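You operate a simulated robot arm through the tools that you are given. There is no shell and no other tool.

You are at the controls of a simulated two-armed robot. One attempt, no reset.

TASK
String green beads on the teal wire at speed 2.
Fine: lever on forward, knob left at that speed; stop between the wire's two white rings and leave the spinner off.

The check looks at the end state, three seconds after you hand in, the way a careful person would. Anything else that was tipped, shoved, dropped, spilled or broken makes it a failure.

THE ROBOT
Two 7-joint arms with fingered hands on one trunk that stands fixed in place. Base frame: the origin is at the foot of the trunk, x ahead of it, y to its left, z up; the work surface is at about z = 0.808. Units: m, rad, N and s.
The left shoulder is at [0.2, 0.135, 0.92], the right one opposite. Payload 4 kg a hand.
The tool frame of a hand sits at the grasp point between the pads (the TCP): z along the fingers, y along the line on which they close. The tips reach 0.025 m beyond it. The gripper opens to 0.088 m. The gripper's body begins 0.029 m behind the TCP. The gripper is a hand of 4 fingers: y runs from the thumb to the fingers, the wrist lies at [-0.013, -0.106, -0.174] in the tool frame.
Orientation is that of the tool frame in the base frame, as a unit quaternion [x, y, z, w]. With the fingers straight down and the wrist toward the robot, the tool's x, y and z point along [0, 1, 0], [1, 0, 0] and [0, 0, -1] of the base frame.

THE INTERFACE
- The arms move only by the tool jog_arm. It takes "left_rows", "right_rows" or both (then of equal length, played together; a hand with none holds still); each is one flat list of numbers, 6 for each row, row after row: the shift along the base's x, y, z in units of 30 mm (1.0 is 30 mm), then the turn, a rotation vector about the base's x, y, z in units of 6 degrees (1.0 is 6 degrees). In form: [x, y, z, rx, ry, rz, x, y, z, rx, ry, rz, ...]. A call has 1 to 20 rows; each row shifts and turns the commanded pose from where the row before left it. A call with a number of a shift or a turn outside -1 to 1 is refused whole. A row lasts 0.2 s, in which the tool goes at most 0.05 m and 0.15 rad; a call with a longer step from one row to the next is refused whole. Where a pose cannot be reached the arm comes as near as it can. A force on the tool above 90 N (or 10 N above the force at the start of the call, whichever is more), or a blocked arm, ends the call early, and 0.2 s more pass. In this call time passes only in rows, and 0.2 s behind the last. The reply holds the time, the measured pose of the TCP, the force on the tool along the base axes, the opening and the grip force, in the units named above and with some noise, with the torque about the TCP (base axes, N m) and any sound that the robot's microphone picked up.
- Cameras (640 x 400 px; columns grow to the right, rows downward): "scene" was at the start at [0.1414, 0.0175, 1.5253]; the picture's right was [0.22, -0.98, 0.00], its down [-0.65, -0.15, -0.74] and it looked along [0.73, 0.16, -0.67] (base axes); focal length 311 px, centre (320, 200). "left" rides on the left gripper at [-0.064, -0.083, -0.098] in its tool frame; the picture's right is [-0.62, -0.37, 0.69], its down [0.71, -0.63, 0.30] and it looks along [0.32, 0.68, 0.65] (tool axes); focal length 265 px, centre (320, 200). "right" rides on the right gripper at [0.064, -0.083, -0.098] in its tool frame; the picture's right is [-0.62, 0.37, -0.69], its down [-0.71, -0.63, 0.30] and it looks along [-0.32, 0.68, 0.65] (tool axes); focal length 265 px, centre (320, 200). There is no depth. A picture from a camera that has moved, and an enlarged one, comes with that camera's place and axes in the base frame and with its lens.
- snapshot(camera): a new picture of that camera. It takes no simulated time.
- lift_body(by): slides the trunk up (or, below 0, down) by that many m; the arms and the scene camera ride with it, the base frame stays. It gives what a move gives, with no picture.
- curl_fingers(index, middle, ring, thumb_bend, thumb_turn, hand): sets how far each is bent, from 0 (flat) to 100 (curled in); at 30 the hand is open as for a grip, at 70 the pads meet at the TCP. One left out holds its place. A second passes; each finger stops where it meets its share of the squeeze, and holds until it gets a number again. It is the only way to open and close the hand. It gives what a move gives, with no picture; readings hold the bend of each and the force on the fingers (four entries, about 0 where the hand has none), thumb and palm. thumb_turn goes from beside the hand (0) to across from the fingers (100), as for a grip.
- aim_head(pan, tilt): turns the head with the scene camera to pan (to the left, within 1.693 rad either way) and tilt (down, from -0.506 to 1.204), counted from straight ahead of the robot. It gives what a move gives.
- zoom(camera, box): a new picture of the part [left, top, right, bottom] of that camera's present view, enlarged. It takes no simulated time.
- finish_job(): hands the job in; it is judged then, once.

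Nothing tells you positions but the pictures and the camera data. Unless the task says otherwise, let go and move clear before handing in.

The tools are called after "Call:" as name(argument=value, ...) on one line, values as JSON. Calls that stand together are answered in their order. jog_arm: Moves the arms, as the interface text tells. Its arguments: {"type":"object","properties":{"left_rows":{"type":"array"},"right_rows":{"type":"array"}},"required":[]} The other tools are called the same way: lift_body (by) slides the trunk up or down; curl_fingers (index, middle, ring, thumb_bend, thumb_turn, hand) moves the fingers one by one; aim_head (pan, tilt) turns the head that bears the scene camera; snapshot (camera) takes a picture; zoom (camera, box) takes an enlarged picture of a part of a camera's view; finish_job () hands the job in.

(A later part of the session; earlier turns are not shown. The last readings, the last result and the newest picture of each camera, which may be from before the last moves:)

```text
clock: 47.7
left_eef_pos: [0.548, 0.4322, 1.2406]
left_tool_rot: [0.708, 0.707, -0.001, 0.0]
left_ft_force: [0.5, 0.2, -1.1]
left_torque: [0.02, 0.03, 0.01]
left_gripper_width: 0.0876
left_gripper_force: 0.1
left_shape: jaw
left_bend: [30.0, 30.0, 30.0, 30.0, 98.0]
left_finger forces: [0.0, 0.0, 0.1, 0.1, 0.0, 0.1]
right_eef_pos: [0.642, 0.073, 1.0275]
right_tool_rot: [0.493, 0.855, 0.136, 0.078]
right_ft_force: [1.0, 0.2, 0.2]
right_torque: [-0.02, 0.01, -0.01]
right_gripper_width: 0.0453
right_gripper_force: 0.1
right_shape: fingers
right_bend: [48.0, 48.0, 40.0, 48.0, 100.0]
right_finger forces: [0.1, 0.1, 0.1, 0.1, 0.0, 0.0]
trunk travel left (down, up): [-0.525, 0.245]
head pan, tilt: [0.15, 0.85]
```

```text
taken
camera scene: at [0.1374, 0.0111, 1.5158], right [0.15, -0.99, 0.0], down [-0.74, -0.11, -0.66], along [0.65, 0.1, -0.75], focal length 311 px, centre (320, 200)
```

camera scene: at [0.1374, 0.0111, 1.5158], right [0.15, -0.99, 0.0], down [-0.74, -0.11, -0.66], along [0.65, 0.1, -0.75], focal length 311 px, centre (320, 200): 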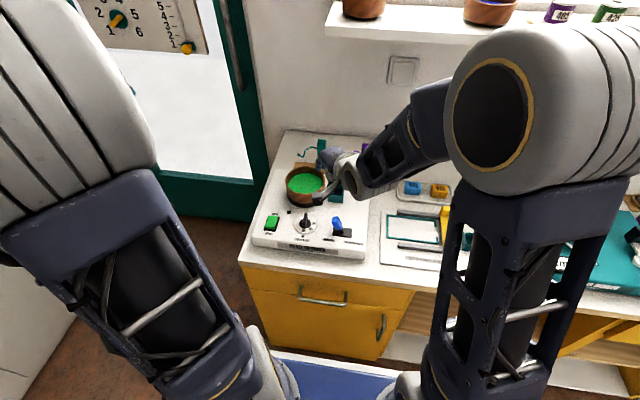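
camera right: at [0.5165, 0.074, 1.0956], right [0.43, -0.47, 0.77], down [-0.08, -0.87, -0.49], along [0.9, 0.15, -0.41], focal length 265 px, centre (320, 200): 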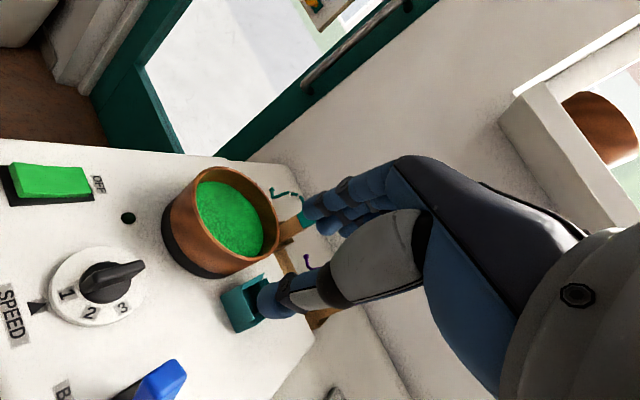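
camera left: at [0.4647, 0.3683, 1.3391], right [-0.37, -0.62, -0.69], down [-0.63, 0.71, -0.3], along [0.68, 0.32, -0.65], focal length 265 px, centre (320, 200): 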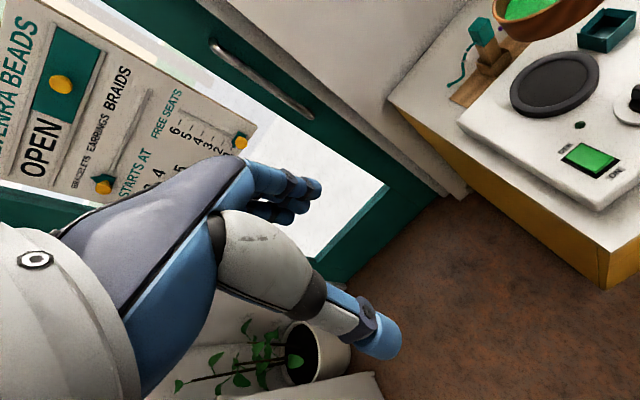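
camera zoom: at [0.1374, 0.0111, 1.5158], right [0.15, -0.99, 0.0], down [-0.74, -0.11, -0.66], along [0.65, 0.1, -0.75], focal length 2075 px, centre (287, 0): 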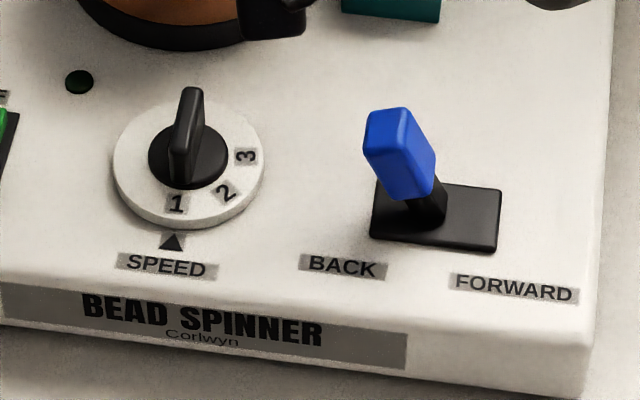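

The dial reads 1 at the triangle, so turning it clockwise about 50° brings 2 there. The lever leans to BACK with its top near [0.614, 0.047, 0.90]. I'll shape the right hand so the ring finger can push the lever to FORWARD, and move it over there upright.

Call:
curl_fingers(hand="right", index=100, middle=70, ring=70, thumb_bend=60)

Call:
jog_arm(right_rows=[-0.22, 0.14, -0.3, -0.25, 0.433, 0, -0.22, 0.14, -0.3, -0.25, 0.433, 0, -0.22, 0.14, -0.3, -0.25, 0.433, 0, -0.22, 0.14, -0.3, -0.25, 0.433, 0, -0.22, 0.14, -0.3, -0.25, 0.433, 0, -0.22, 0.14, -0.3, -0.25, 0.433, 0])

Call:
snapshot(camera="right")

Call:
zoom(camera="scene", box=[260, 170, 380, 260])

Call:
zoom(camera="left", box=[490, 20, 640, 150])

```text
clock: 48.7
left_eef_pos: [0.5473, 0.4317, 1.2404]
left_tool_rot: [0.708, 0.706, -0.001, 0.0]
left_ft_force: [0.7, 0.0, 0.4]
left_torque: [-0.02, -0.02, 0.0]
left_gripper_width: 0.0879
left_gripper_force: 0.1
left_shape: jaw
left_bend: [30.0, 30.0, 30.0, 30.0, 98.0]
left_finger forces: [0.0, 0.0, 0.0, 0.0, 0.0, 0.1]
right_eef_pos: [0.6437, 0.0732, 1.0269]
right_tool_rot: [0.493, 0.855, 0.137, 0.078]
right_ft_force: [0.5, -0.6, 0.0]
right_torque: [-0.01, -0.01, 0.0]
right_gripper_width: 0.0398
right_gripper_force: 0.0
right_shape: fingers
right_bend: [100.0, 70.0, 70.0, 60.0, 100.0]
right_finger forces: [0.0, 0.0, 0.0, 0.1, 0.0, 0.1]
trunk travel left (down, up): [-0.525, 0.245]
head pan, tilt: [0.15, 0.85]
```

```text
clock: 50.1
left_eef_pos: [0.5475, 0.4317, 1.2408]
left_tool_rot: [0.707, 0.707, 0.0, 0.0]
left_ft_force: [0.0, -0.3, -0.4]
left_torque: [0.0, 0.01, 0.01]
left_gripper_width: 0.0879
left_gripper_force: 0.1
left_shape: jaw
left_bend: [30.0, 30.0, 30.0, 30.0, 98.0]
left_finger forces: [0.1, 0.0, 0.0, 0.0, 0.0, 0.0]
right_eef_pos: [0.6045, 0.0995, 0.9715]
right_tool_rot: [0.5, 0.866, 0.001, 0.0]
right_ft_force: [0.7, -0.2, 0.0]
right_torque: [-0.04, -0.02, -0.02]
right_gripper_width: 0.04
right_gripper_force: 0.1
right_shape: fingers
right_bend: [100.0, 70.0, 70.0, 60.0, 100.0]
right_finger forces: [0.1, 0.1, 0.1, 0.1, 0.0, 0.0]
trunk travel left (down, up): [-0.525, 0.245]
head pan, tilt: [0.15, 0.85]
```

```text
taken
camera right: at [0.5001, 0.1137, 1.0707], right [0.63, -0.35, 0.69], down [-0.19, -0.93, -0.31], along [0.76, 0.06, -0.65], focal length 265 px, centre (320, 200)
```

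right: 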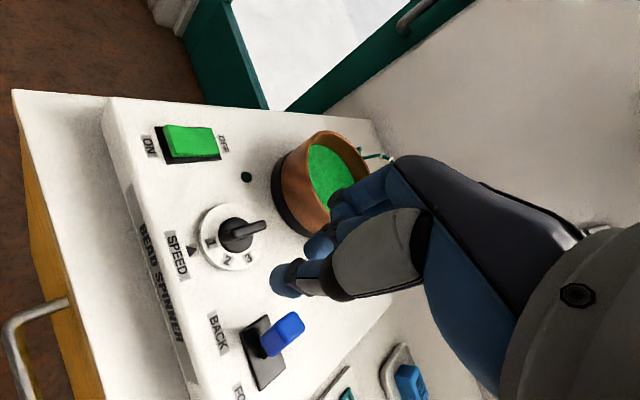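

```text
4.44 times, centred on (320, 215) of scene
camera zoom: at [0.1371, 0.0107, 1.5158], right [0.15, -0.99, 0.0], down [-0.74, -0.11, -0.66], along [0.65, 0.1, -0.75], focal length 1383 px, centre (320, 133)
```

zoom: 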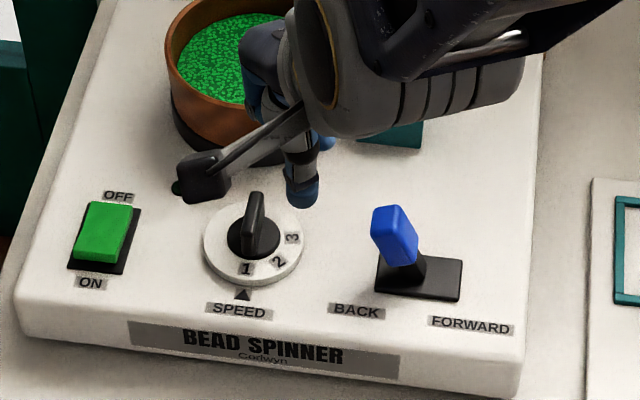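

```text
3.08 times, centred on (565, 85) of left
camera zoom: at [0.4648, 0.3679, 1.3391], right [-0.37, -0.62, -0.69], down [-0.63, 0.71, -0.3], along [0.68, 0.32, -0.65], focal length 817 px, centre (-434, 554)
```

zoom: 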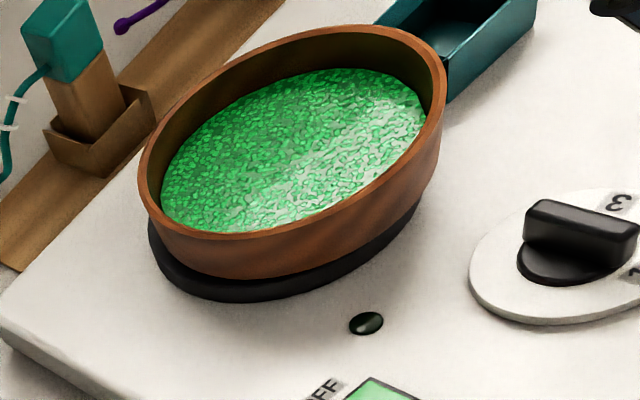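

The hand is between the knob and lever, still high. I'll lower partway and check clearances to the bowl and knob.

Call:
jog_arm(right_rows=[-0.03, 0, -0.5, 0, 0, 0, -0.03, 0, -0.5, 0, 0, 0, 0, 0, -0.4, 0, 0, 0])

Call:
snapshot(camera="right")

Call:
zoom(camera="scene", box=[260, 170, 380, 260])

Call:
snapshot(camera="left")

```text
clock: 50.9
left_eef_pos: [0.5467, 0.4321, 1.2413]
left_tool_rot: [0.707, 0.707, 0.0, 0.0]
left_ft_force: [-0.6, -0.4, -0.3]
left_torque: [0.0, 0.01, 0.0]
left_gripper_width: 0.0877
left_gripper_force: 0.0
left_shape: jaw
left_bend: [30.0, 30.0, 30.0, 30.0, 98.0]
left_finger forces: [0.1, 0.1, 0.1, 0.0, 0.1, 0.1]
right_eef_pos: [0.6028, 0.1006, 0.9315]
right_tool_rot: [0.5, 0.866, 0.002, 0.001]
right_ft_force: [-0.2, 0.7, -0.4]
right_torque: [-0.01, 0.01, -0.02]
right_gripper_width: 0.0399
right_gripper_force: 0.1
right_shape: fingers
right_bend: [100.0, 70.0, 70.0, 60.0, 100.0]
right_finger forces: [0.0, 0.1, 0.0, 0.1, 0.1, 0.1]
trunk travel left (down, up): [-0.525, 0.245]
head pan, tilt: [0.15, 0.85]
```

```text
taken
camera right: at [0.4987, 0.115, 1.0294], right [0.63, -0.35, 0.69], down [-0.19, -0.93, -0.31], along [0.76, 0.06, -0.65], focal length 265 px, centre (320, 200)
```

right: 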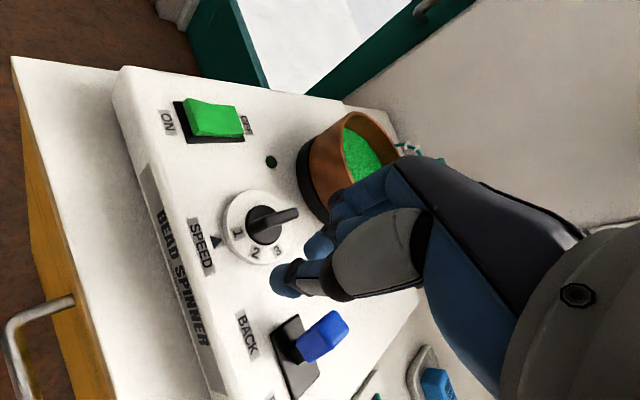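

```text
4.44 times, centred on (320, 215) of scene
camera zoom: at [0.137, 0.0108, 1.5158], right [0.15, -0.99, 0.0], down [-0.74, -0.11, -0.66], along [0.65, 0.1, -0.75], focal length 1383 px, centre (320, 133)
```

zoom: 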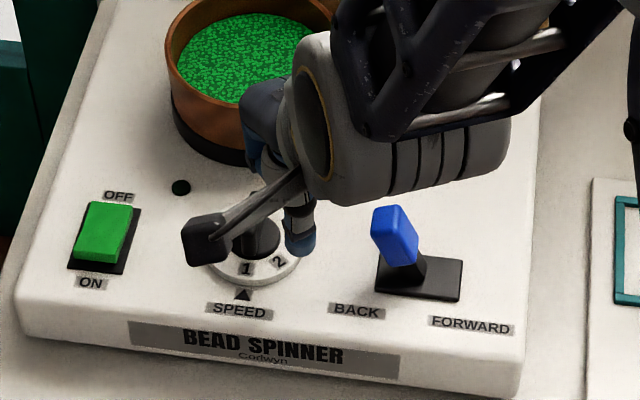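

```text
taken
camera left: at [0.4647, 0.368, 1.3391], right [-0.37, -0.62, -0.69], down [-0.63, 0.71, -0.3], along [0.68, 0.32, -0.65], focal length 265 px, centre (320, 200)
```

left: 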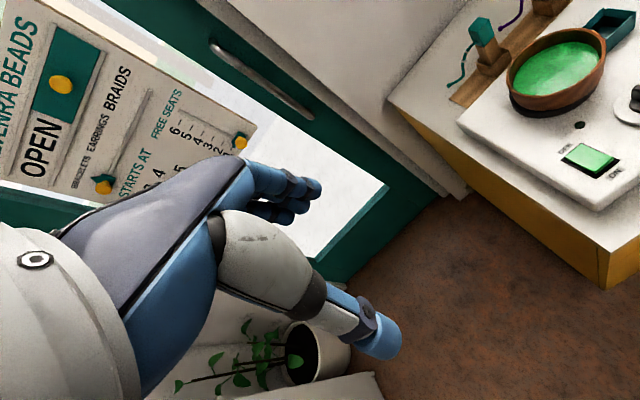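

Clearances look fine. I'll lower to lever height and sweep right slowly to push the lever over.

Call:
jog_arm(right_rows=[0, 0, -0.4, 0, 0, 0, 0, 0, -0.4, 0, 0, 0])

Call:
zoom(camera="right", box=[200, 170, 440, 380])

Call:
jog_arm(right_rows=[0, -0.3, 0, 0, 0, 0, 0, -0.3, 0, 0, 0, 0, 0, -0.25, 0, 0, 0, 0])

Call:
zoom(camera="right", box=[200, 170, 440, 380])

Call:
zoom(camera="scene", box=[260, 170, 380, 260])

```text
clock: 51.5
left_eef_pos: [0.547, 0.4324, 1.2392]
left_tool_rot: [0.707, 0.708, 0.0, 0.0]
left_ft_force: [-0.3, -0.6, 0.0]
left_torque: [-0.02, -0.03, -0.03]
left_gripper_width: 0.0875
left_gripper_force: 0.1
left_shape: jaw
left_bend: [30.0, 30.0, 30.0, 30.0, 98.0]
left_finger forces: [0.0, 0.1, 0.1, 0.0, 0.1, 0.0]
right_eef_pos: [0.6046, 0.1014, 0.9067]
right_tool_rot: [0.5, 0.866, 0.002, 0.001]
right_ft_force: [0.5, 0.3, -0.6]
right_torque: [0.01, 0.03, -0.01]
right_gripper_width: 0.0402
right_gripper_force: 0.2
right_shape: fingers
right_bend: [100.0, 70.0, 70.0, 60.0, 100.0]
right_finger forces: [0.0, 0.1, 0.0, 0.0, 0.0, 0.0]
trunk travel left (down, up): [-0.525, 0.245]
head pan, tilt: [0.15, 0.85]
```

```text
1.90 times, centred on (320, 275) of right
camera zoom: at [0.5003, 0.1147, 1.0051], right [0.63, -0.35, 0.69], down [-0.19, -0.93, -0.31], along [0.76, 0.06, -0.65], focal length 506 px, centre (320, 57)
```

zoom: 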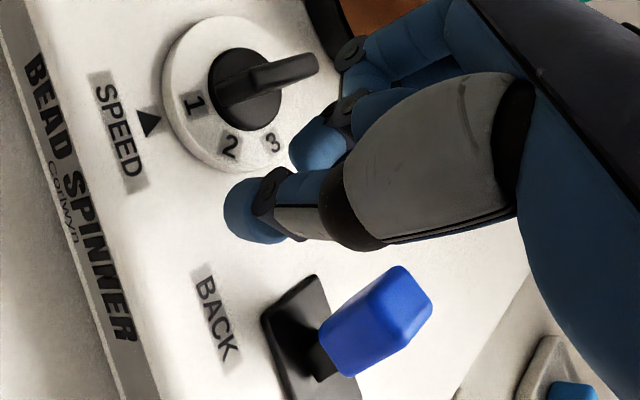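

```text
clock: 52.3
left_eef_pos: [0.5481, 0.4319, 1.2405]
left_tool_rot: [0.707, 0.707, 0.0, 0.0]
left_ft_force: [0.0, 0.0, -0.3]
left_torque: [0.01, -0.01, -0.02]
left_gripper_width: 0.0877
left_gripper_force: 0.1
left_shape: jaw
left_bend: [30.0, 30.0, 30.0, 30.0, 98.0]
left_finger forces: [0.0, 0.1, 0.1, 0.1, 0.0, 0.1]
right_eef_pos: [0.6038, 0.0734, 0.9062]
right_tool_rot: [0.5, 0.866, 0.002, 0.0]
right_ft_force: [-0.4, 1.6, 0.0]
right_torque: [0.01, 0.0, 0.04]
right_gripper_width: 0.0399
right_gripper_force: 0.2
right_shape: fingers
right_bend: [100.0, 70.0, 70.0, 60.0, 100.0]
right_finger forces: [0.1, 0.0, 0.3, 0.0, 0.0, 0.0]
trunk travel left (down, up): [-0.525, 0.245]
head pan, tilt: [0.15, 0.85]
```

```text
1.90 times, centred on (320, 275) of right
camera zoom: at [0.4999, 0.0878, 1.0047], right [0.63, -0.35, 0.69], down [-0.19, -0.93, -0.31], along [0.76, 0.06, -0.65], focal length 506 px, centre (320, 57)
```

zoom: 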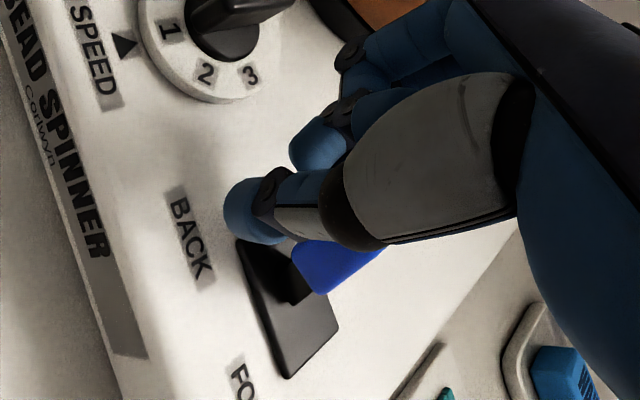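

```text
4.44 times, centred on (320, 215) of scene
camera zoom: at [0.1371, 0.0109, 1.5158], right [0.15, -0.99, 0.0], down [-0.74, -0.11, -0.66], along [0.65, 0.1, -0.75], focal length 1383 px, centre (320, 133)
```

zoom: 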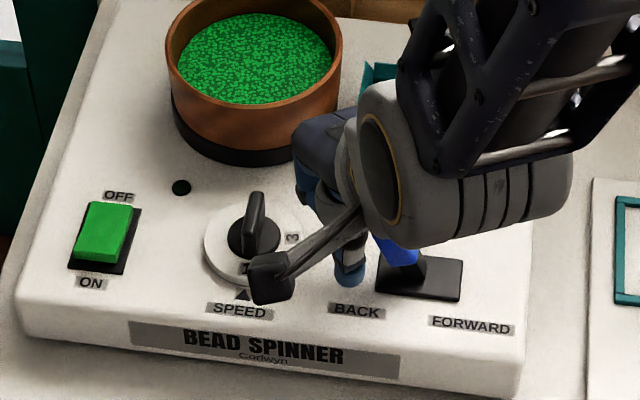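

The finger has met the lever, with 1.6 N of push-back. I'll continue sweeping right.

Call:
jog_arm(right_rows=[0, -0.3, 0, 0, 0, 0, 0, -0.3, 0, 0, 0, 0, 0, -0.3, 0, 0, 0, 0, 0, -0.3, 0, 0, 0, 0])

Call:
zoom(camera="right", box=[200, 170, 440, 380])

Call:
zoom(camera="scene", box=[260, 170, 380, 260])

```text
clock: 53.3
left_eef_pos: [0.5479, 0.4326, 1.2413]
left_tool_rot: [0.707, 0.707, 0.001, 0.0]
left_ft_force: [-0.5, 1.0, -0.3]
left_torque: [0.01, -0.01, -0.02]
left_gripper_width: 0.0876
left_gripper_force: 0.0
left_shape: jaw
left_bend: [30.0, 30.0, 30.0, 30.0, 98.0]
left_finger forces: [0.0, 0.0, 0.1, 0.1, 0.1, 0.1]
right_eef_pos: [0.6011, 0.0395, 0.9051]
right_tool_rot: [0.497, 0.868, 0.003, 0.002]
right_ft_force: [-3.0, 11.9, 4.5]
right_torque: [0.23, 0.02, 0.14]
right_gripper_width: 0.0401
right_gripper_force: 6.4
right_shape: fingers
right_bend: [100.0, 70.0, 68.0, 60.0, 100.0]
right_finger forces: [0.1, 0.0, 12.6, 0.1, 0.1, 0.0]
trunk travel left (down, up): [-0.525, 0.245]
head pan, tilt: [0.15, 0.85]
```

```text
1.90 times, centred on (320, 275) of right
camera zoom: at [0.4978, 0.0526, 1.0036], right [0.63, -0.35, 0.69], down [-0.18, -0.93, -0.31], along [0.76, 0.07, -0.65], focal length 506 px, centre (320, 57)
```

zoom: 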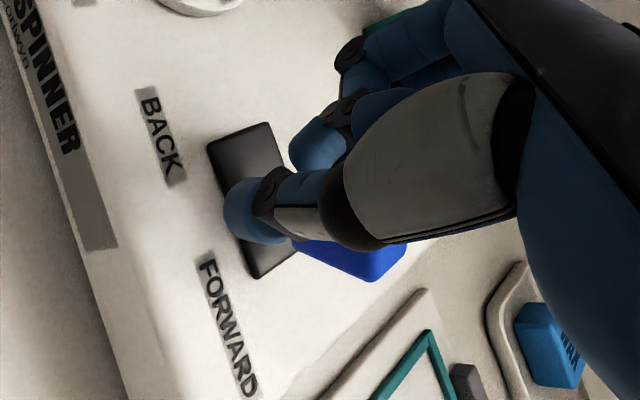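

```text
4.44 times, centred on (320, 215) of scene
camera zoom: at [0.1369, 0.0113, 1.5159], right [0.15, -0.99, 0.0], down [-0.74, -0.11, -0.66], along [0.65, 0.1, -0.75], focal length 1383 px, centre (320, 133)
```

zoom: 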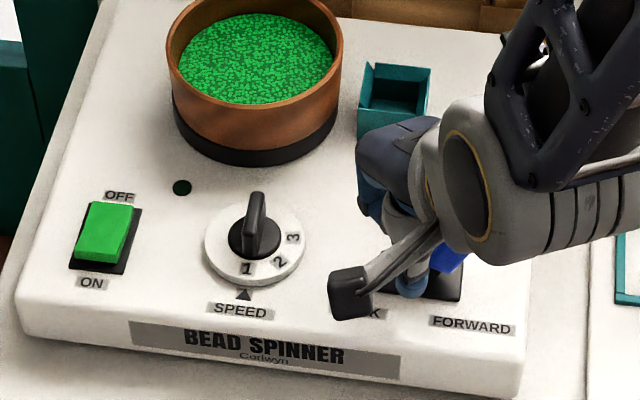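

The push-back rose to 12 N, so the lever looks to be at its end. I'll back off left, lift, and check where it rests.

Call:
jog_arm(right_rows=[0, 0.4, 0, 0, 0, 0, 0, 0.4, 0.2, 0, 0, 0, 0, 0, 0.8, 0, 0, 0, 0, 0, 0.8, 0, 0, 0, 0, 0, 0.8, 0, 0, 0])

Call:
zoom(camera="right", box=[150, 170, 390, 400])

Call:
zoom(camera="scene", box=[260, 170, 380, 260])

```text
clock: 54.5
left_eef_pos: [0.5476, 0.4322, 1.2401]
left_tool_rot: [0.707, 0.707, 0.0, 0.0]
left_ft_force: [1.0, -1.6, 0.2]
left_torque: [0.01, 0.02, 0.0]
left_gripper_width: 0.0877
left_gripper_force: 0.2
left_shape: jaw
left_bend: [30.0, 30.0, 30.0, 30.0, 98.0]
left_finger forces: [0.0, 0.0, 0.0, 0.0, 0.0, 0.1]
right_eef_pos: [0.6024, 0.0622, 0.9824]
right_tool_rot: [0.5, 0.866, 0.002, 0.001]
right_ft_force: [-0.3, -0.1, 0.2]
right_torque: [0.03, -0.02, -0.03]
right_gripper_width: 0.04
right_gripper_force: 0.1
right_shape: fingers
right_bend: [100.0, 70.0, 70.0, 60.0, 100.0]
right_finger forces: [0.1, 0.0, 0.0, 0.0, 0.0, 0.0]
trunk travel left (down, up): [-0.525, 0.245]
head pan, tilt: [0.15, 0.85]
```

```text
1.74 times, centred on (270, 285) of right
camera zoom: at [0.4992, 0.076, 1.0811], right [0.63, -0.35, 0.69], down [-0.19, -0.93, -0.31], along [0.76, 0.06, -0.65], focal length 462 px, centre (407, 52)
```

zoom: 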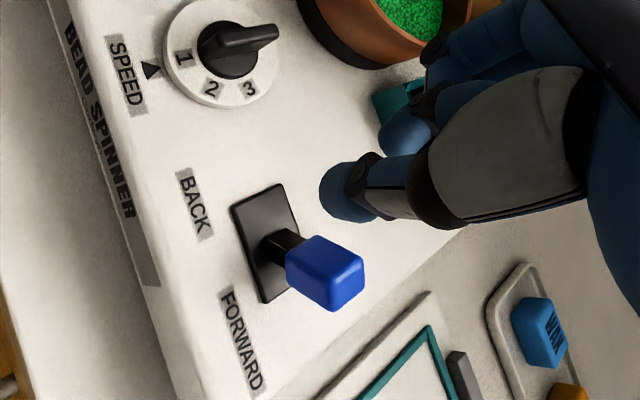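

```text
4.44 times, centred on (320, 215) of scene
camera zoom: at [0.1373, 0.0109, 1.5158], right [0.15, -0.99, 0.0], down [-0.74, -0.11, -0.66], along [0.65, 0.1, -0.75], focal length 1383 px, centre (320, 133)
```

zoom: 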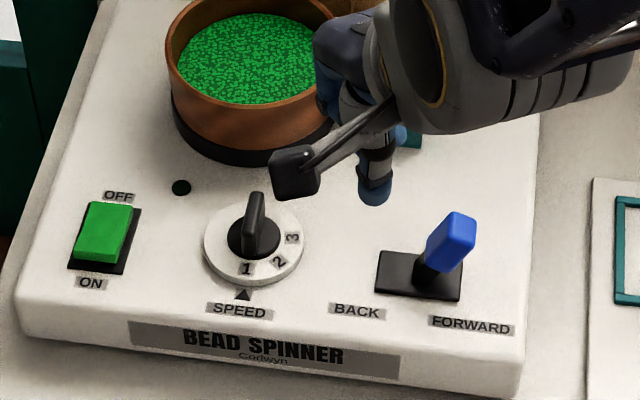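

The lever now leans to FORWARD. Next is the knob: I'll curl the ring finger away, open index, middle and thumb modestly, turn the hand to yaw 90° so it can pinch the bar's sides, and hover above.

Call:
curl_fingers(hand="right", index=54, middle=54, ring=100, thumb_bend=54)

Call:
jog_arm(right_rows=[0.038, 0.2, -0.05, 0, 0, 1, 0.038, 0.2, -0.05, 0, 0, 1, 0.038, 0.2, -0.05, 0, 0, 1, 0.038, 0.2, -0.05, 0, 0, 1, 0.038, 0.2, -0.05, 0, 0, 1, 0.038, 0.2, -0.05, 0, 0, 1, 0.038, 0.2, -0.05, 0, 0, 1, 0.038, 0.2, -0.05, 0, 0, 1, 0.038, 0.2, -0.05, 0, 0, 1, 0.038, 0.2, -0.05, 0, 0, 1])

Call:
snapshot(camera="right")

Call:
snapshot(camera="scene")

Call:
zoom(camera="scene", box=[260, 170, 380, 260])

```text
clock: 55.5
left_eef_pos: [0.5469, 0.431, 1.2399]
left_tool_rot: [0.707, 0.707, -0.001, 0.0]
left_ft_force: [0.7, -0.3, -0.2]
left_torque: [0.0, -0.02, -0.02]
left_gripper_width: 0.0876
left_gripper_force: 0.1
left_shape: jaw
left_bend: [30.0, 30.0, 30.0, 30.0, 98.0]
left_finger forces: [0.1, 0.0, 0.0, 0.0, 0.0, 0.1]
right_eef_pos: [0.6021, 0.0618, 0.9822]
right_tool_rot: [0.5, 0.866, 0.001, 0.0]
right_ft_force: [0.0, -0.4, -1.3]
right_torque: [0.02, -0.03, 0.01]
right_gripper_width: 0.0323
right_gripper_force: 0.1
right_shape: fingers
right_bend: [54.0, 54.0, 100.0, 54.0, 100.0]
right_finger forces: [0.0, 0.1, 0.0, 0.1, 0.1, 0.1]
trunk travel left (down, up): [-0.525, 0.245]
head pan, tilt: [0.15, 0.85]
```

```text
clock: 57.7
left_eef_pos: [0.5475, 0.4306, 1.2396]
left_tool_rot: [0.707, 0.707, -0.001, -0.001]
left_ft_force: [0.5, 0.6, 0.2]
left_torque: [0.0, 0.04, 0.03]
left_gripper_width: 0.0874
left_gripper_force: 0.0
left_shape: jaw
left_bend: [30.0, 30.0, 30.0, 30.0, 98.0]
left_finger forces: [0.0, 0.0, 0.0, 0.0, 0.1, 0.1]
right_eef_pos: [0.6133, 0.1228, 0.9695]
right_tool_rot: [-0.001, 1.0, 0.001, 0.0]
right_ft_force: [0.7, 0.7, -0.1]
right_torque: [-0.01, 0.02, 0.01]
right_gripper_width: 0.0323
right_gripper_force: 0.2
right_shape: fingers
right_bend: [54.0, 54.0, 100.0, 54.0, 100.0]
right_finger forces: [0.0, 0.1, 0.0, 0.1, 0.0, 0.0]
trunk travel left (down, up): [-0.525, 0.245]
head pan, tilt: [0.15, 0.85]
```

```text
taken
camera right: at [0.5503, 0.0384, 1.067], right [0.62, 0.37, 0.69], down [0.72, -0.63, -0.31], along [0.32, 0.69, -0.65], focal length 265 px, centre (320, 200)
```

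right: 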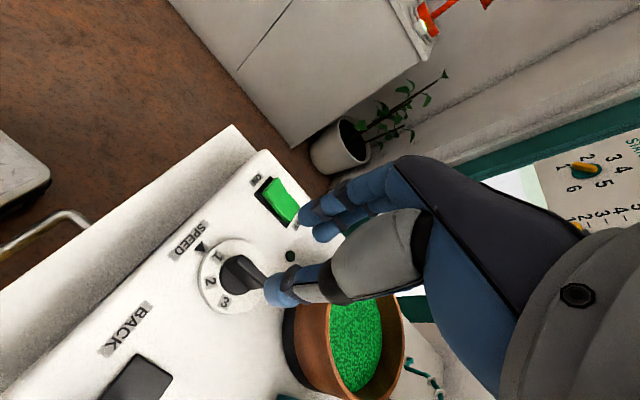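

```text
taken
camera scene: at [0.137, 0.0108, 1.5158], right [0.15, -0.99, 0.0], down [-0.74, -0.11, -0.66], along [0.65, 0.1, -0.75], focal length 311 px, centre (320, 200)
```

scene: 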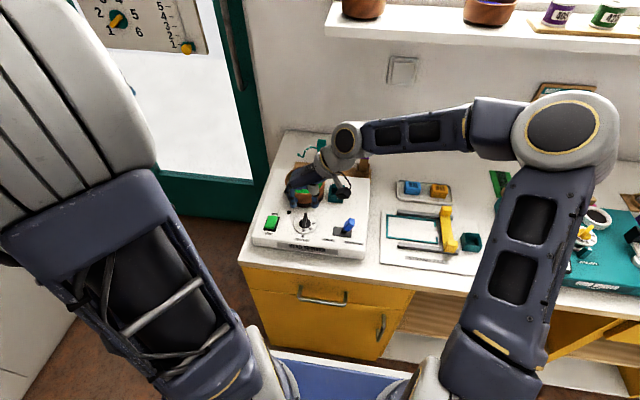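

```text
4.44 times, centred on (320, 215) of scene
camera zoom: at [0.137, 0.0108, 1.5158], right [0.15, -0.99, 0.0], down [-0.74, -0.11, -0.66], along [0.65, 0.1, -0.75], focal length 1383 px, centre (320, 133)
```

zoom: 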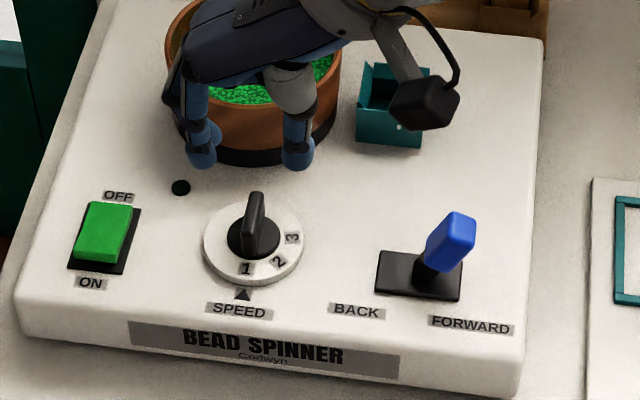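

The thumb and index straddle the knob from above. I'll descend most of the way and check.

Call:
jog_arm(right_rows=[0, 0, -0.5, 0, 0, 0, 0, 0, -0.5, 0, 0, 0, 0, 0, -0.5, 0, 0, 0, 0, 0, -0.4, 0, 0, 0])

Call:
zoom(camera="right", box=[180, 170, 400, 360])

Call:
zoom(camera="scene", box=[275, 180, 345, 240])

Call:
zoom(camera="left", box=[490, 20, 640, 150])

```text
clock: 58.7
left_eef_pos: [0.5467, 0.4327, 1.2398]
left_tool_rot: [0.707, 0.707, 0.001, 0.0]
left_ft_force: [0.2, 0.4, -0.6]
left_torque: [0.03, 0.0, 0.0]
left_gripper_width: 0.0875
left_gripper_force: 0.1
left_shape: jaw
left_bend: [30.0, 30.0, 30.0, 30.0, 98.0]
left_finger forces: [0.0, 0.0, 0.1, 0.0, 0.0, 0.1]
right_eef_pos: [0.6141, 0.1227, 0.9117]
right_tool_rot: [0.0, 1.0, 0.002, 0.0]
right_ft_force: [0.2, 0.5, 0.5]
right_torque: [0.03, 0.0, 0.0]
right_gripper_width: 0.0324
right_gripper_force: 0.1
right_shape: fingers
right_bend: [54.0, 54.0, 100.0, 54.0, 100.0]
right_finger forces: [0.0, 0.0, 0.0, 0.0, 0.0, 0.0]
trunk travel left (down, up): [-0.525, 0.245]
head pan, tilt: [0.15, 0.85]
```

```text
2.11 times, centred on (290, 265) of right
camera zoom: at [0.5507, 0.0396, 1.0107], right [0.62, 0.37, 0.69], down [0.71, -0.63, -0.31], along [0.32, 0.69, -0.65], focal length 559 px, centre (383, 63)
```

zoom: 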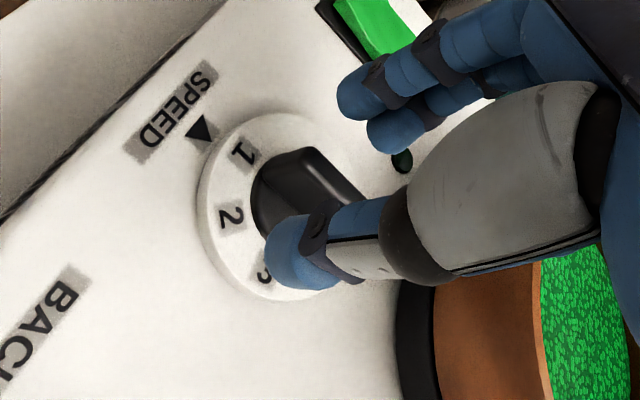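

```text
6.67 times, centred on (310, 210) of scene
camera zoom: at [0.1371, 0.0108, 1.5158], right [0.15, -0.99, 0.0], down [-0.74, -0.11, -0.66], along [0.65, 0.1, -0.75], focal length 2075 px, centre (387, 133)
```

zoom: 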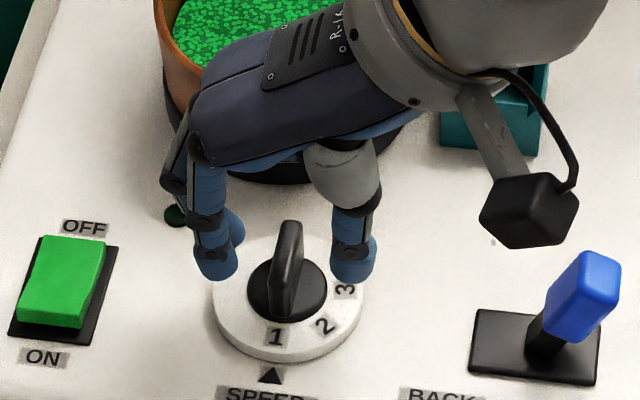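

```text
3.08 times, centred on (565, 85) of left
camera zoom: at [0.4648, 0.368, 1.3391], right [-0.37, -0.62, -0.69], down [-0.63, 0.71, -0.3], along [0.68, 0.32, -0.65], focal length 817 px, centre (-434, 554)
```

zoom: 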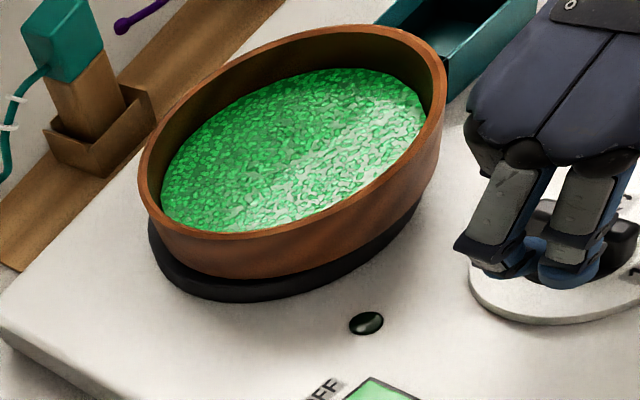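

The fingers straddle the bar evenly. I'll lower 12 mm more to get the tips beside the bar.

Call:
jog_arm(right_rows=[0, 0, -0.2, 0, 0, 0, 0, 0, -0.2, 0, 0, 0])

Call:
zoom(camera="scene", box=[275, 180, 345, 240])

Call:
zoom(camera="right", box=[180, 170, 400, 360])

```text
clock: 59.3
left_eef_pos: [0.5478, 0.4308, 1.2412]
left_tool_rot: [0.707, 0.708, 0.0, 0.001]
left_ft_force: [-0.2, -0.4, 0.3]
left_torque: [0.02, 0.02, 0.03]
left_gripper_width: 0.0877
left_gripper_force: 0.1
left_shape: jaw
left_bend: [30.0, 30.0, 30.0, 30.0, 98.0]
left_finger forces: [0.0, 0.0, 0.2, 0.0, 0.1, 0.0]
right_eef_pos: [0.6151, 0.1219, 0.8993]
right_tool_rot: [-0.001, 1.0, 0.002, 0.0]
right_ft_force: [-0.3, -0.4, 0.4]
right_torque: [0.01, 0.0, -0.02]
right_gripper_width: 0.0321
right_gripper_force: 0.1
right_shape: fingers
right_bend: [54.0, 54.0, 100.0, 54.0, 100.0]
right_finger forces: [0.1, 0.0, 0.0, 0.0, 0.1, 0.0]
trunk travel left (down, up): [-0.525, 0.245]
head pan, tilt: [0.15, 0.85]
```

```text
6.67 times, centred on (310, 210) of scene
camera zoom: at [0.1371, 0.0108, 1.5158], right [0.15, -0.99, 0.0], down [-0.74, -0.11, -0.66], along [0.65, 0.1, -0.75], focal length 2075 px, centre (387, 133)
```

zoom: 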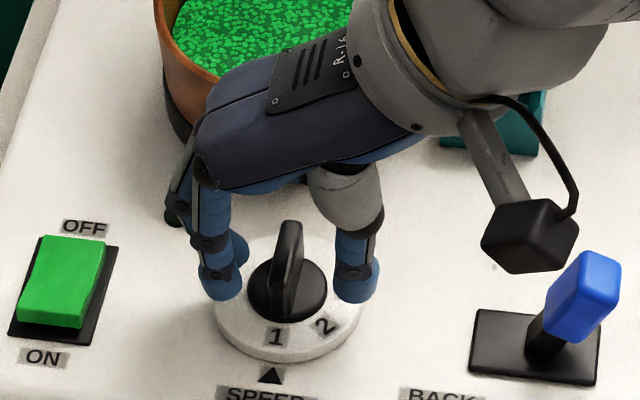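

```text
2.11 times, centred on (290, 265) of right
camera zoom: at [0.551, 0.0388, 0.9977], right [0.62, 0.37, 0.69], down [0.71, -0.63, -0.31], along [0.32, 0.69, -0.65], focal length 559 px, centre (383, 63)
```

zoom: 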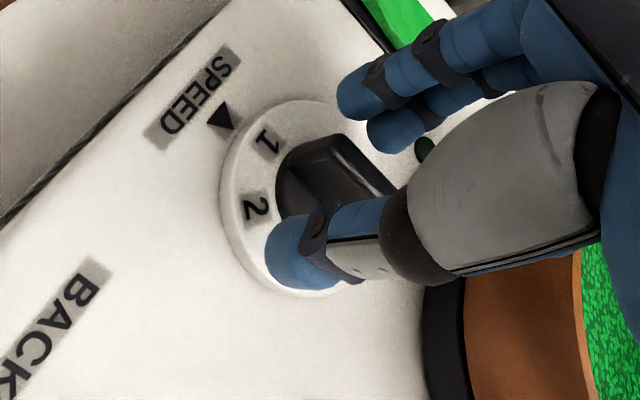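

The tips are down beside the bar with no contact. I'll pinch it gently.

Call:
curl_fingers(hand="right", index=65, middle=65, thumb_bend=65)

Call:
curl_fingers(hand="right", index=69, middle=69, thumb_bend=69)

Call:
zoom(camera="scene", box=[275, 180, 345, 240])

Call:
zoom(camera="right", box=[180, 170, 400, 360])

```text
clock: 60.3
left_eef_pos: [0.5488, 0.4322, 1.2392]
left_tool_rot: [0.707, 0.707, 0.0, 0.0]
left_ft_force: [-0.5, -0.1, 0.9]
left_torque: [-0.03, 0.01, 0.0]
left_gripper_width: 0.0878
left_gripper_force: 0.0
left_shape: jaw
left_bend: [30.0, 30.0, 30.0, 30.0, 98.0]
left_finger forces: [0.0, 0.0, 0.0, 0.0, 0.0, 0.0]
right_eef_pos: [0.6143, 0.1222, 0.8993]
right_tool_rot: [-0.001, 1.0, 0.002, -0.001]
right_ft_force: [-0.2, 1.5, 0.1]
right_torque: [0.03, -0.05, 0.0]
right_gripper_width: 0.0103
right_gripper_force: 0.3
right_shape: fingers
right_bend: [64.0, 64.0, 100.0, 65.0, 100.0]
right_finger forces: [0.5, 0.5, 0.0, 0.0, 0.0, 0.0]
trunk travel left (down, up): [-0.525, 0.245]
head pan, tilt: [0.15, 0.85]
```

```text
clock: 61.3
left_eef_pos: [0.5482, 0.4309, 1.2397]
left_tool_rot: [0.707, 0.707, 0.0, -0.001]
left_ft_force: [0.0, -0.3, 0.0]
left_torque: [0.01, 0.02, 0.01]
left_gripper_width: 0.0878
left_gripper_force: 0.1
left_shape: jaw
left_bend: [30.0, 30.0, 30.0, 30.0, 98.0]
left_finger forces: [0.0, 0.1, 0.0, 0.0, 0.1, 0.0]
right_eef_pos: [0.6141, 0.1231, 0.8986]
right_tool_rot: [0.0, 1.0, 0.001, 0.0]
right_ft_force: [0.5, 4.3, -1.3]
right_torque: [0.13, 0.02, 0.0]
right_gripper_width: 0.0054
right_gripper_force: 2.7
right_shape: fingers
right_bend: [65.0, 66.0, 100.0, 68.0, 100.0]
right_finger forces: [2.8, 2.8, 0.1, 0.0, 0.2, 0.0]
trunk travel left (down, up): [-0.525, 0.245]
head pan, tilt: [0.15, 0.85]
```

```text
6.67 times, centred on (310, 210) of scene
camera zoom: at [0.1372, 0.011, 1.5158], right [0.15, -0.99, 0.0], down [-0.74, -0.11, -0.66], along [0.65, 0.1, -0.75], focal length 2075 px, centre (387, 133)
```

zoom: 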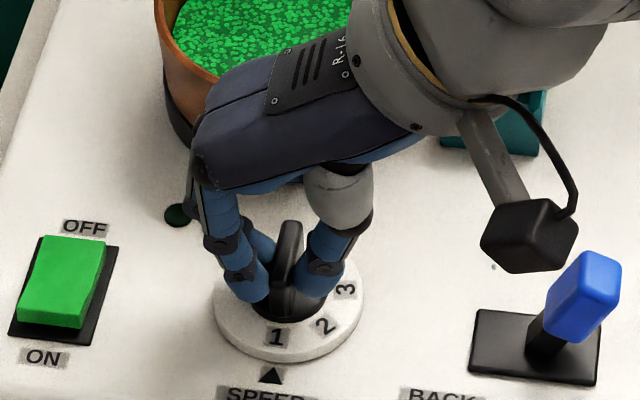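

```text
2.11 times, centred on (290, 265) of right
camera zoom: at [0.551, 0.0391, 0.9979], right [0.62, 0.37, 0.69], down [0.71, -0.63, -0.31], along [0.32, 0.69, -0.65], focal length 559 px, centre (383, 63)
```

zoom: 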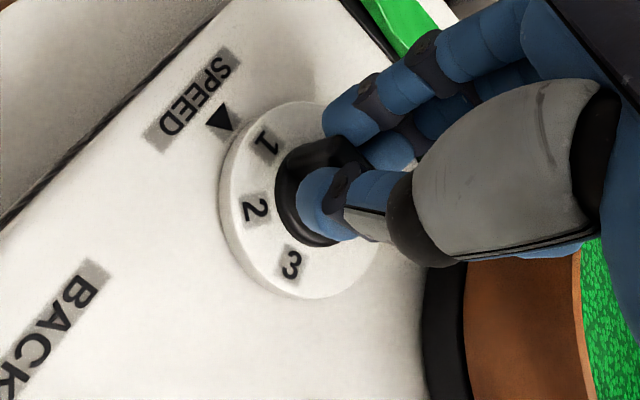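

Index and middle press the bar but the thumb only just touches. I'll shift the hand 2.5 mm left and tighten the thumb.

Call:
jog_arm(right_rows=[0, 0.08, 0, 0, 0, 0])

Call:
curl_fingers(hand="right", index=71, middle=71, thumb_bend=73)

Call:
zoom(camera="scene", box=[275, 180, 345, 240])

```text
clock: 61.7
left_eef_pos: [0.5481, 0.4315, 1.2403]
left_tool_rot: [0.708, 0.707, 0.0, 0.0]
left_ft_force: [0.0, 0.6, 0.2]
left_torque: [0.01, 0.01, 0.01]
left_gripper_width: 0.0872
left_gripper_force: 0.0
left_shape: jaw
left_bend: [30.0, 30.0, 30.0, 30.0, 98.0]
left_finger forces: [0.1, 0.0, 0.0, 0.0, 0.1, 0.0]
right_eef_pos: [0.615, 0.1252, 0.899]
right_tool_rot: [0.0, 1.0, 0.0, 0.0]
right_ft_force: [-0.6, 1.2, -0.1]
right_torque: [0.02, 0.0, 0.02]
right_gripper_width: 0.0049
right_gripper_force: 1.7
right_shape: fingers
right_bend: [66.0, 67.0, 100.0, 68.0, 100.0]
right_finger forces: [1.4, 1.5, 0.1, 0.0, 1.4, 0.0]
trunk travel left (down, up): [-0.525, 0.245]
head pan, tilt: [0.15, 0.85]
```

```text
clock: 62.7
left_eef_pos: [0.5477, 0.4318, 1.239]
left_tool_rot: [0.707, 0.707, -0.001, 0.0]
left_ft_force: [-0.9, -0.1, -0.6]
left_torque: [-0.02, -0.02, -0.03]
left_gripper_width: 0.0877
left_gripper_force: 0.0
left_shape: jaw
left_bend: [30.0, 30.0, 30.0, 30.0, 98.0]
left_finger forces: [0.1, 0.0, 0.0, 0.1, 0.0, 0.0]
right_eef_pos: [0.6147, 0.1234, 0.8987]
right_tool_rot: [0.0, 1.0, 0.002, 0.001]
right_ft_force: [0.9, 1.5, -2.8]
right_torque: [0.0, 0.01, 0.02]
right_gripper_width: 0.0035
right_gripper_force: 5.0
right_shape: fingers
right_bend: [66.0, 67.0, 100.0, 69.0, 100.0]
right_finger forces: [2.9, 2.8, 0.0, 0.0, 4.7, 0.0]
trunk travel left (down, up): [-0.525, 0.245]
head pan, tilt: [0.15, 0.85]
```

```text
6.67 times, centred on (310, 210) of scene
camera zoom: at [0.1372, 0.0108, 1.5158], right [0.15, -0.99, 0.0], down [-0.74, -0.11, -0.66], along [0.65, 0.1, -0.75], focal length 2075 px, centre (387, 133)
```

zoom: 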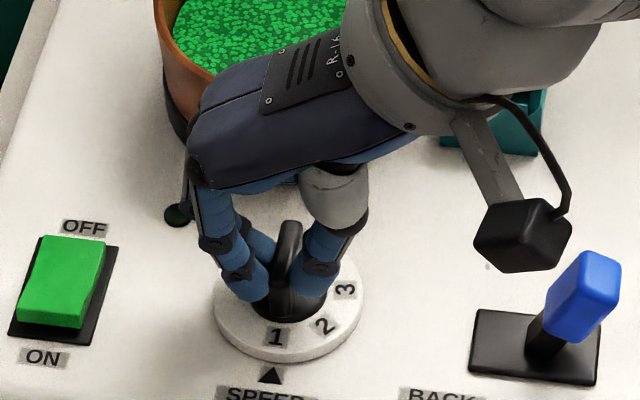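

The pinch is balanced at about 5 N. I'll turn clockwise about 11° and see whether the numbered dial turns with the knob.

Call:
jog_arm(right_rows=[0, 0, 0, 0, 0, -0.6, 0, 0, 0, 0, 0, -0.6, 0, 0, 0, 0, 0, -0.6])

Call:
zoom(camera="scene", box=[275, 180, 345, 240])

Call:
zoom(camera="right", box=[180, 170, 400, 360])

```text
clock: 63.5
left_eef_pos: [0.5472, 0.4325, 1.2402]
left_tool_rot: [0.707, 0.707, 0.0, 0.001]
left_ft_force: [-0.7, -0.5, -0.2]
left_torque: [-0.01, -0.01, -0.03]
left_gripper_width: 0.0876
left_gripper_force: 0.0
left_shape: jaw
left_bend: [30.0, 30.0, 30.0, 30.0, 98.0]
left_finger forces: [0.1, 0.0, 0.0, 0.0, 0.0, 0.0]
right_eef_pos: [0.6143, 0.1256, 0.9007]
right_tool_rot: [0.094, 0.996, 0.002, 0.0]
right_ft_force: [-0.1, 3.2, -3.0]
right_torque: [0.1, -0.01, 0.07]
right_gripper_width: 0.0031
right_gripper_force: 5.7
right_shape: fingers
right_bend: [66.0, 66.0, 100.0, 69.0, 100.0]
right_finger forces: [2.9, 4.8, 0.1, 0.0, 3.7, 0.1]
trunk travel left (down, up): [-0.525, 0.245]
head pan, tilt: [0.15, 0.85]
```

```text
6.67 times, centred on (310, 210) of scene
camera zoom: at [0.1372, 0.0109, 1.5157], right [0.15, -0.99, 0.0], down [-0.74, -0.11, -0.66], along [0.65, 0.1, -0.75], focal length 2075 px, centre (387, 133)
```

zoom: 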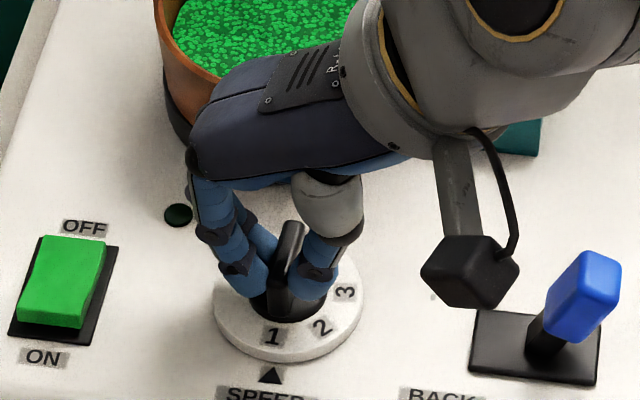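

```text
2.11 times, centred on (290, 265) of right
camera zoom: at [0.5363, 0.0546, 0.9977], right [0.68, 0.24, 0.69], down [0.58, -0.75, -0.31], along [0.45, 0.61, -0.65], focal length 559 px, centre (383, 63)
```

zoom: 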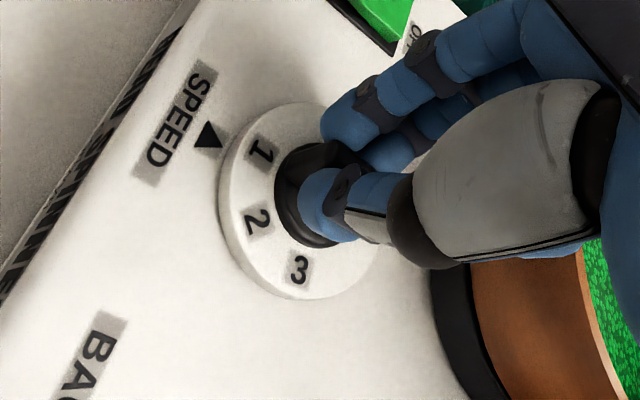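

The dial does turn with the knob, moving 1 clockwise past the triangle. I'll tighten a little and continue turning clockwise.

Call:
curl_fingers(hand="right", index=74, middle=74, thumb_bend=78)

Call:
jog_arm(right_rows=[0, 0, 0, 0, 0, -0.7, 0, 0, 0, 0, 0, -0.7, 0, 0, 0, 0, 0, -0.7, 0, 0, 0, 0, 0, -0.7])

Call:
zoom(camera="scene", box=[275, 180, 345, 240])

Call:
zoom(camera="right", box=[180, 170, 400, 360])

```text
clock: 64.5
left_eef_pos: [0.5486, 0.4318, 1.2397]
left_tool_rot: [0.707, 0.707, 0.001, 0.001]
left_ft_force: [-0.1, 0.7, 1.2]
left_torque: [-0.02, 0.01, -0.03]
left_gripper_width: 0.0877
left_gripper_force: 0.0
left_shape: jaw
left_bend: [30.0, 30.0, 30.0, 30.0, 98.0]
left_finger forces: [0.0, 0.0, 0.0, 0.1, 0.1, 0.0]
right_eef_pos: [0.6145, 0.1236, 0.8999]
right_tool_rot: [0.095, 0.996, 0.002, 0.0]
right_ft_force: [0.2, 3.9, -8.2]
right_torque: [0.1, 0.01, 0.08]
right_gripper_width: 0.0023
right_gripper_force: 11.2
right_shape: fingers
right_bend: [72.0, 64.0, 100.0, 70.0, 100.0]
right_finger forces: [6.5, 7.3, 0.0, 0.0, 8.9, 0.1]
trunk travel left (down, up): [-0.525, 0.245]
head pan, tilt: [0.15, 0.85]
```

```text
clock: 65.5
left_eef_pos: [0.5475, 0.4326, 1.2407]
left_tool_rot: [0.707, 0.707, 0.0, 0.0]
left_ft_force: [0.1, 0.7, 0.2]
left_torque: [-0.01, 0.0, 0.01]
left_gripper_width: 0.0874
left_gripper_force: 0.1
left_shape: jaw
left_bend: [30.0, 30.0, 30.0, 30.0, 98.0]
left_finger forces: [0.0, 0.1, 0.0, 0.0, 0.1, 0.1]
right_eef_pos: [0.6152, 0.1252, 0.8988]
right_tool_rot: [0.238, 0.971, 0.002, 0.0]
right_ft_force: [-0.1, 12.3, -3.7]
right_torque: [0.23, 0.01, 0.06]
right_gripper_width: 0.002
right_gripper_force: 12.2
right_shape: fingers
right_bend: [72.0, 63.0, 100.0, 71.0, 100.0]
right_finger forces: [8.1, 9.8, 0.0, 0.0, 7.0, 0.0]
trunk travel left (down, up): [-0.525, 0.245]
head pan, tilt: [0.15, 0.85]
```

```text
6.67 times, centred on (310, 210) of scene
camera zoom: at [0.1373, 0.0111, 1.5159], right [0.15, -0.99, 0.0], down [-0.74, -0.11, -0.66], along [0.65, 0.1, -0.75], focal length 2075 px, centre (387, 133)
```

zoom: 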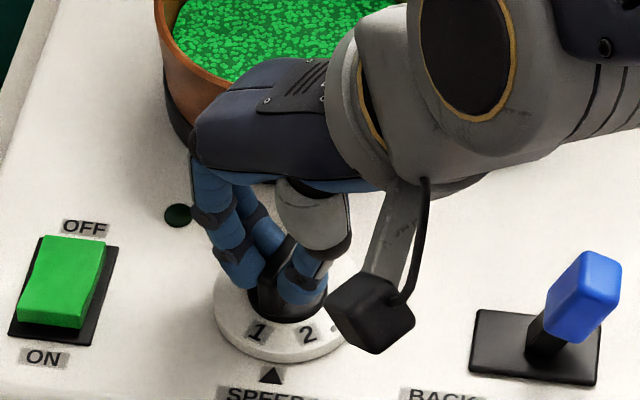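

```text
2.11 times, centred on (290, 265) of right
camera zoom: at [0.5194, 0.0809, 0.997], right [0.72, 0.04, 0.69], down [0.34, -0.89, -0.31], along [0.61, 0.46, -0.65], focal length 559 px, centre (383, 63)
```

zoom: 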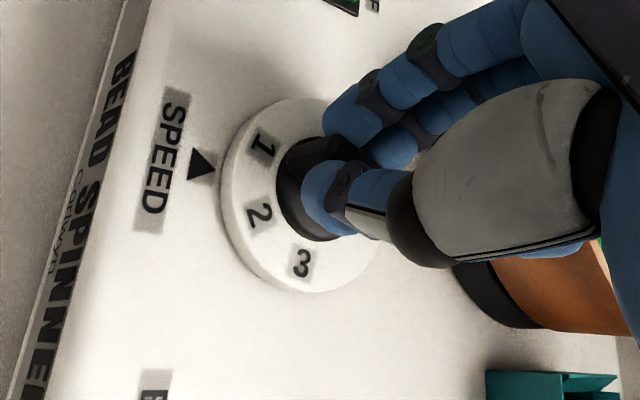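

The dial is about halfway, with the triangle between 1 and 2. I'll shift slightly to even the finger loads and keep turning.

Call:
jog_arm(right_rows=[0.02, 0.07, 0, 0, 0, -0.7, 0, 0, 0, 0, 0, -0.7, 0, 0, 0, 0, 0, -0.7])

Call:
zoom(camera="scene", box=[275, 180, 345, 240])

Call:
zoom(camera="right", box=[180, 170, 400, 360])

```text
clock: 66.3
left_eef_pos: [0.5475, 0.4321, 1.2405]
left_tool_rot: [0.707, 0.707, 0.0, 0.001]
left_ft_force: [-0.3, 0.1, -0.9]
left_torque: [-0.01, 0.01, 0.0]
left_gripper_width: 0.0877
left_gripper_force: 0.0
left_shape: jaw
left_bend: [30.0, 30.0, 30.0, 30.0, 98.0]
left_finger forces: [0.1, 0.1, 0.1, 0.0, 0.0, 0.1]
right_eef_pos: [0.6143, 0.1276, 0.8992]
right_tool_rot: [0.344, 0.939, 0.002, 0.002]
right_ft_force: [1.5, 14.2, -5.6]
right_torque: [0.24, -0.01, 0.12]
right_gripper_width: 0.0017
right_gripper_force: 12.6
right_shape: fingers
right_bend: [72.0, 63.0, 100.0, 72.0, 100.0]
right_finger forces: [8.8, 10.2, 0.0, 0.0, 6.4, 0.0]
trunk travel left (down, up): [-0.525, 0.245]
head pan, tilt: [0.15, 0.85]
```

```text
6.67 times, centred on (310, 210) of scene
camera zoom: at [0.1374, 0.0112, 1.5157], right [0.15, -0.99, 0.0], down [-0.74, -0.11, -0.66], along [0.65, 0.1, -0.75], focal length 2075 px, centre (387, 133)
```

zoom: 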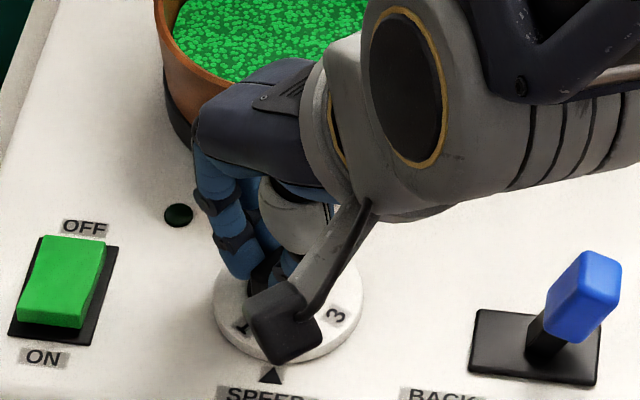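

```text
2.11 times, centred on (290, 265) of right
camera zoom: at [0.5127, 0.1041, 0.9974], right [0.71, -0.12, 0.69], down [0.14, -0.94, -0.31], along [0.69, 0.31, -0.65], focal length 559 px, centre (383, 63)
```

zoom: 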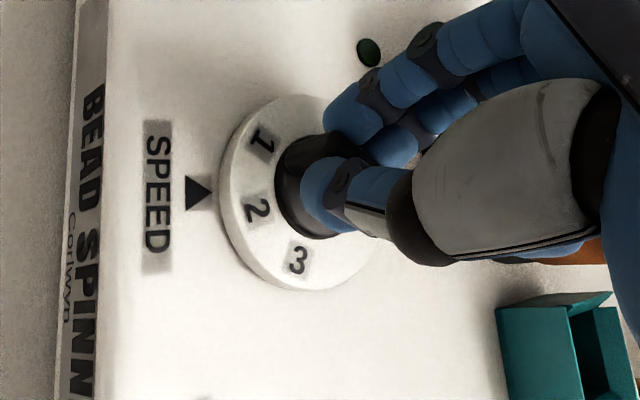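

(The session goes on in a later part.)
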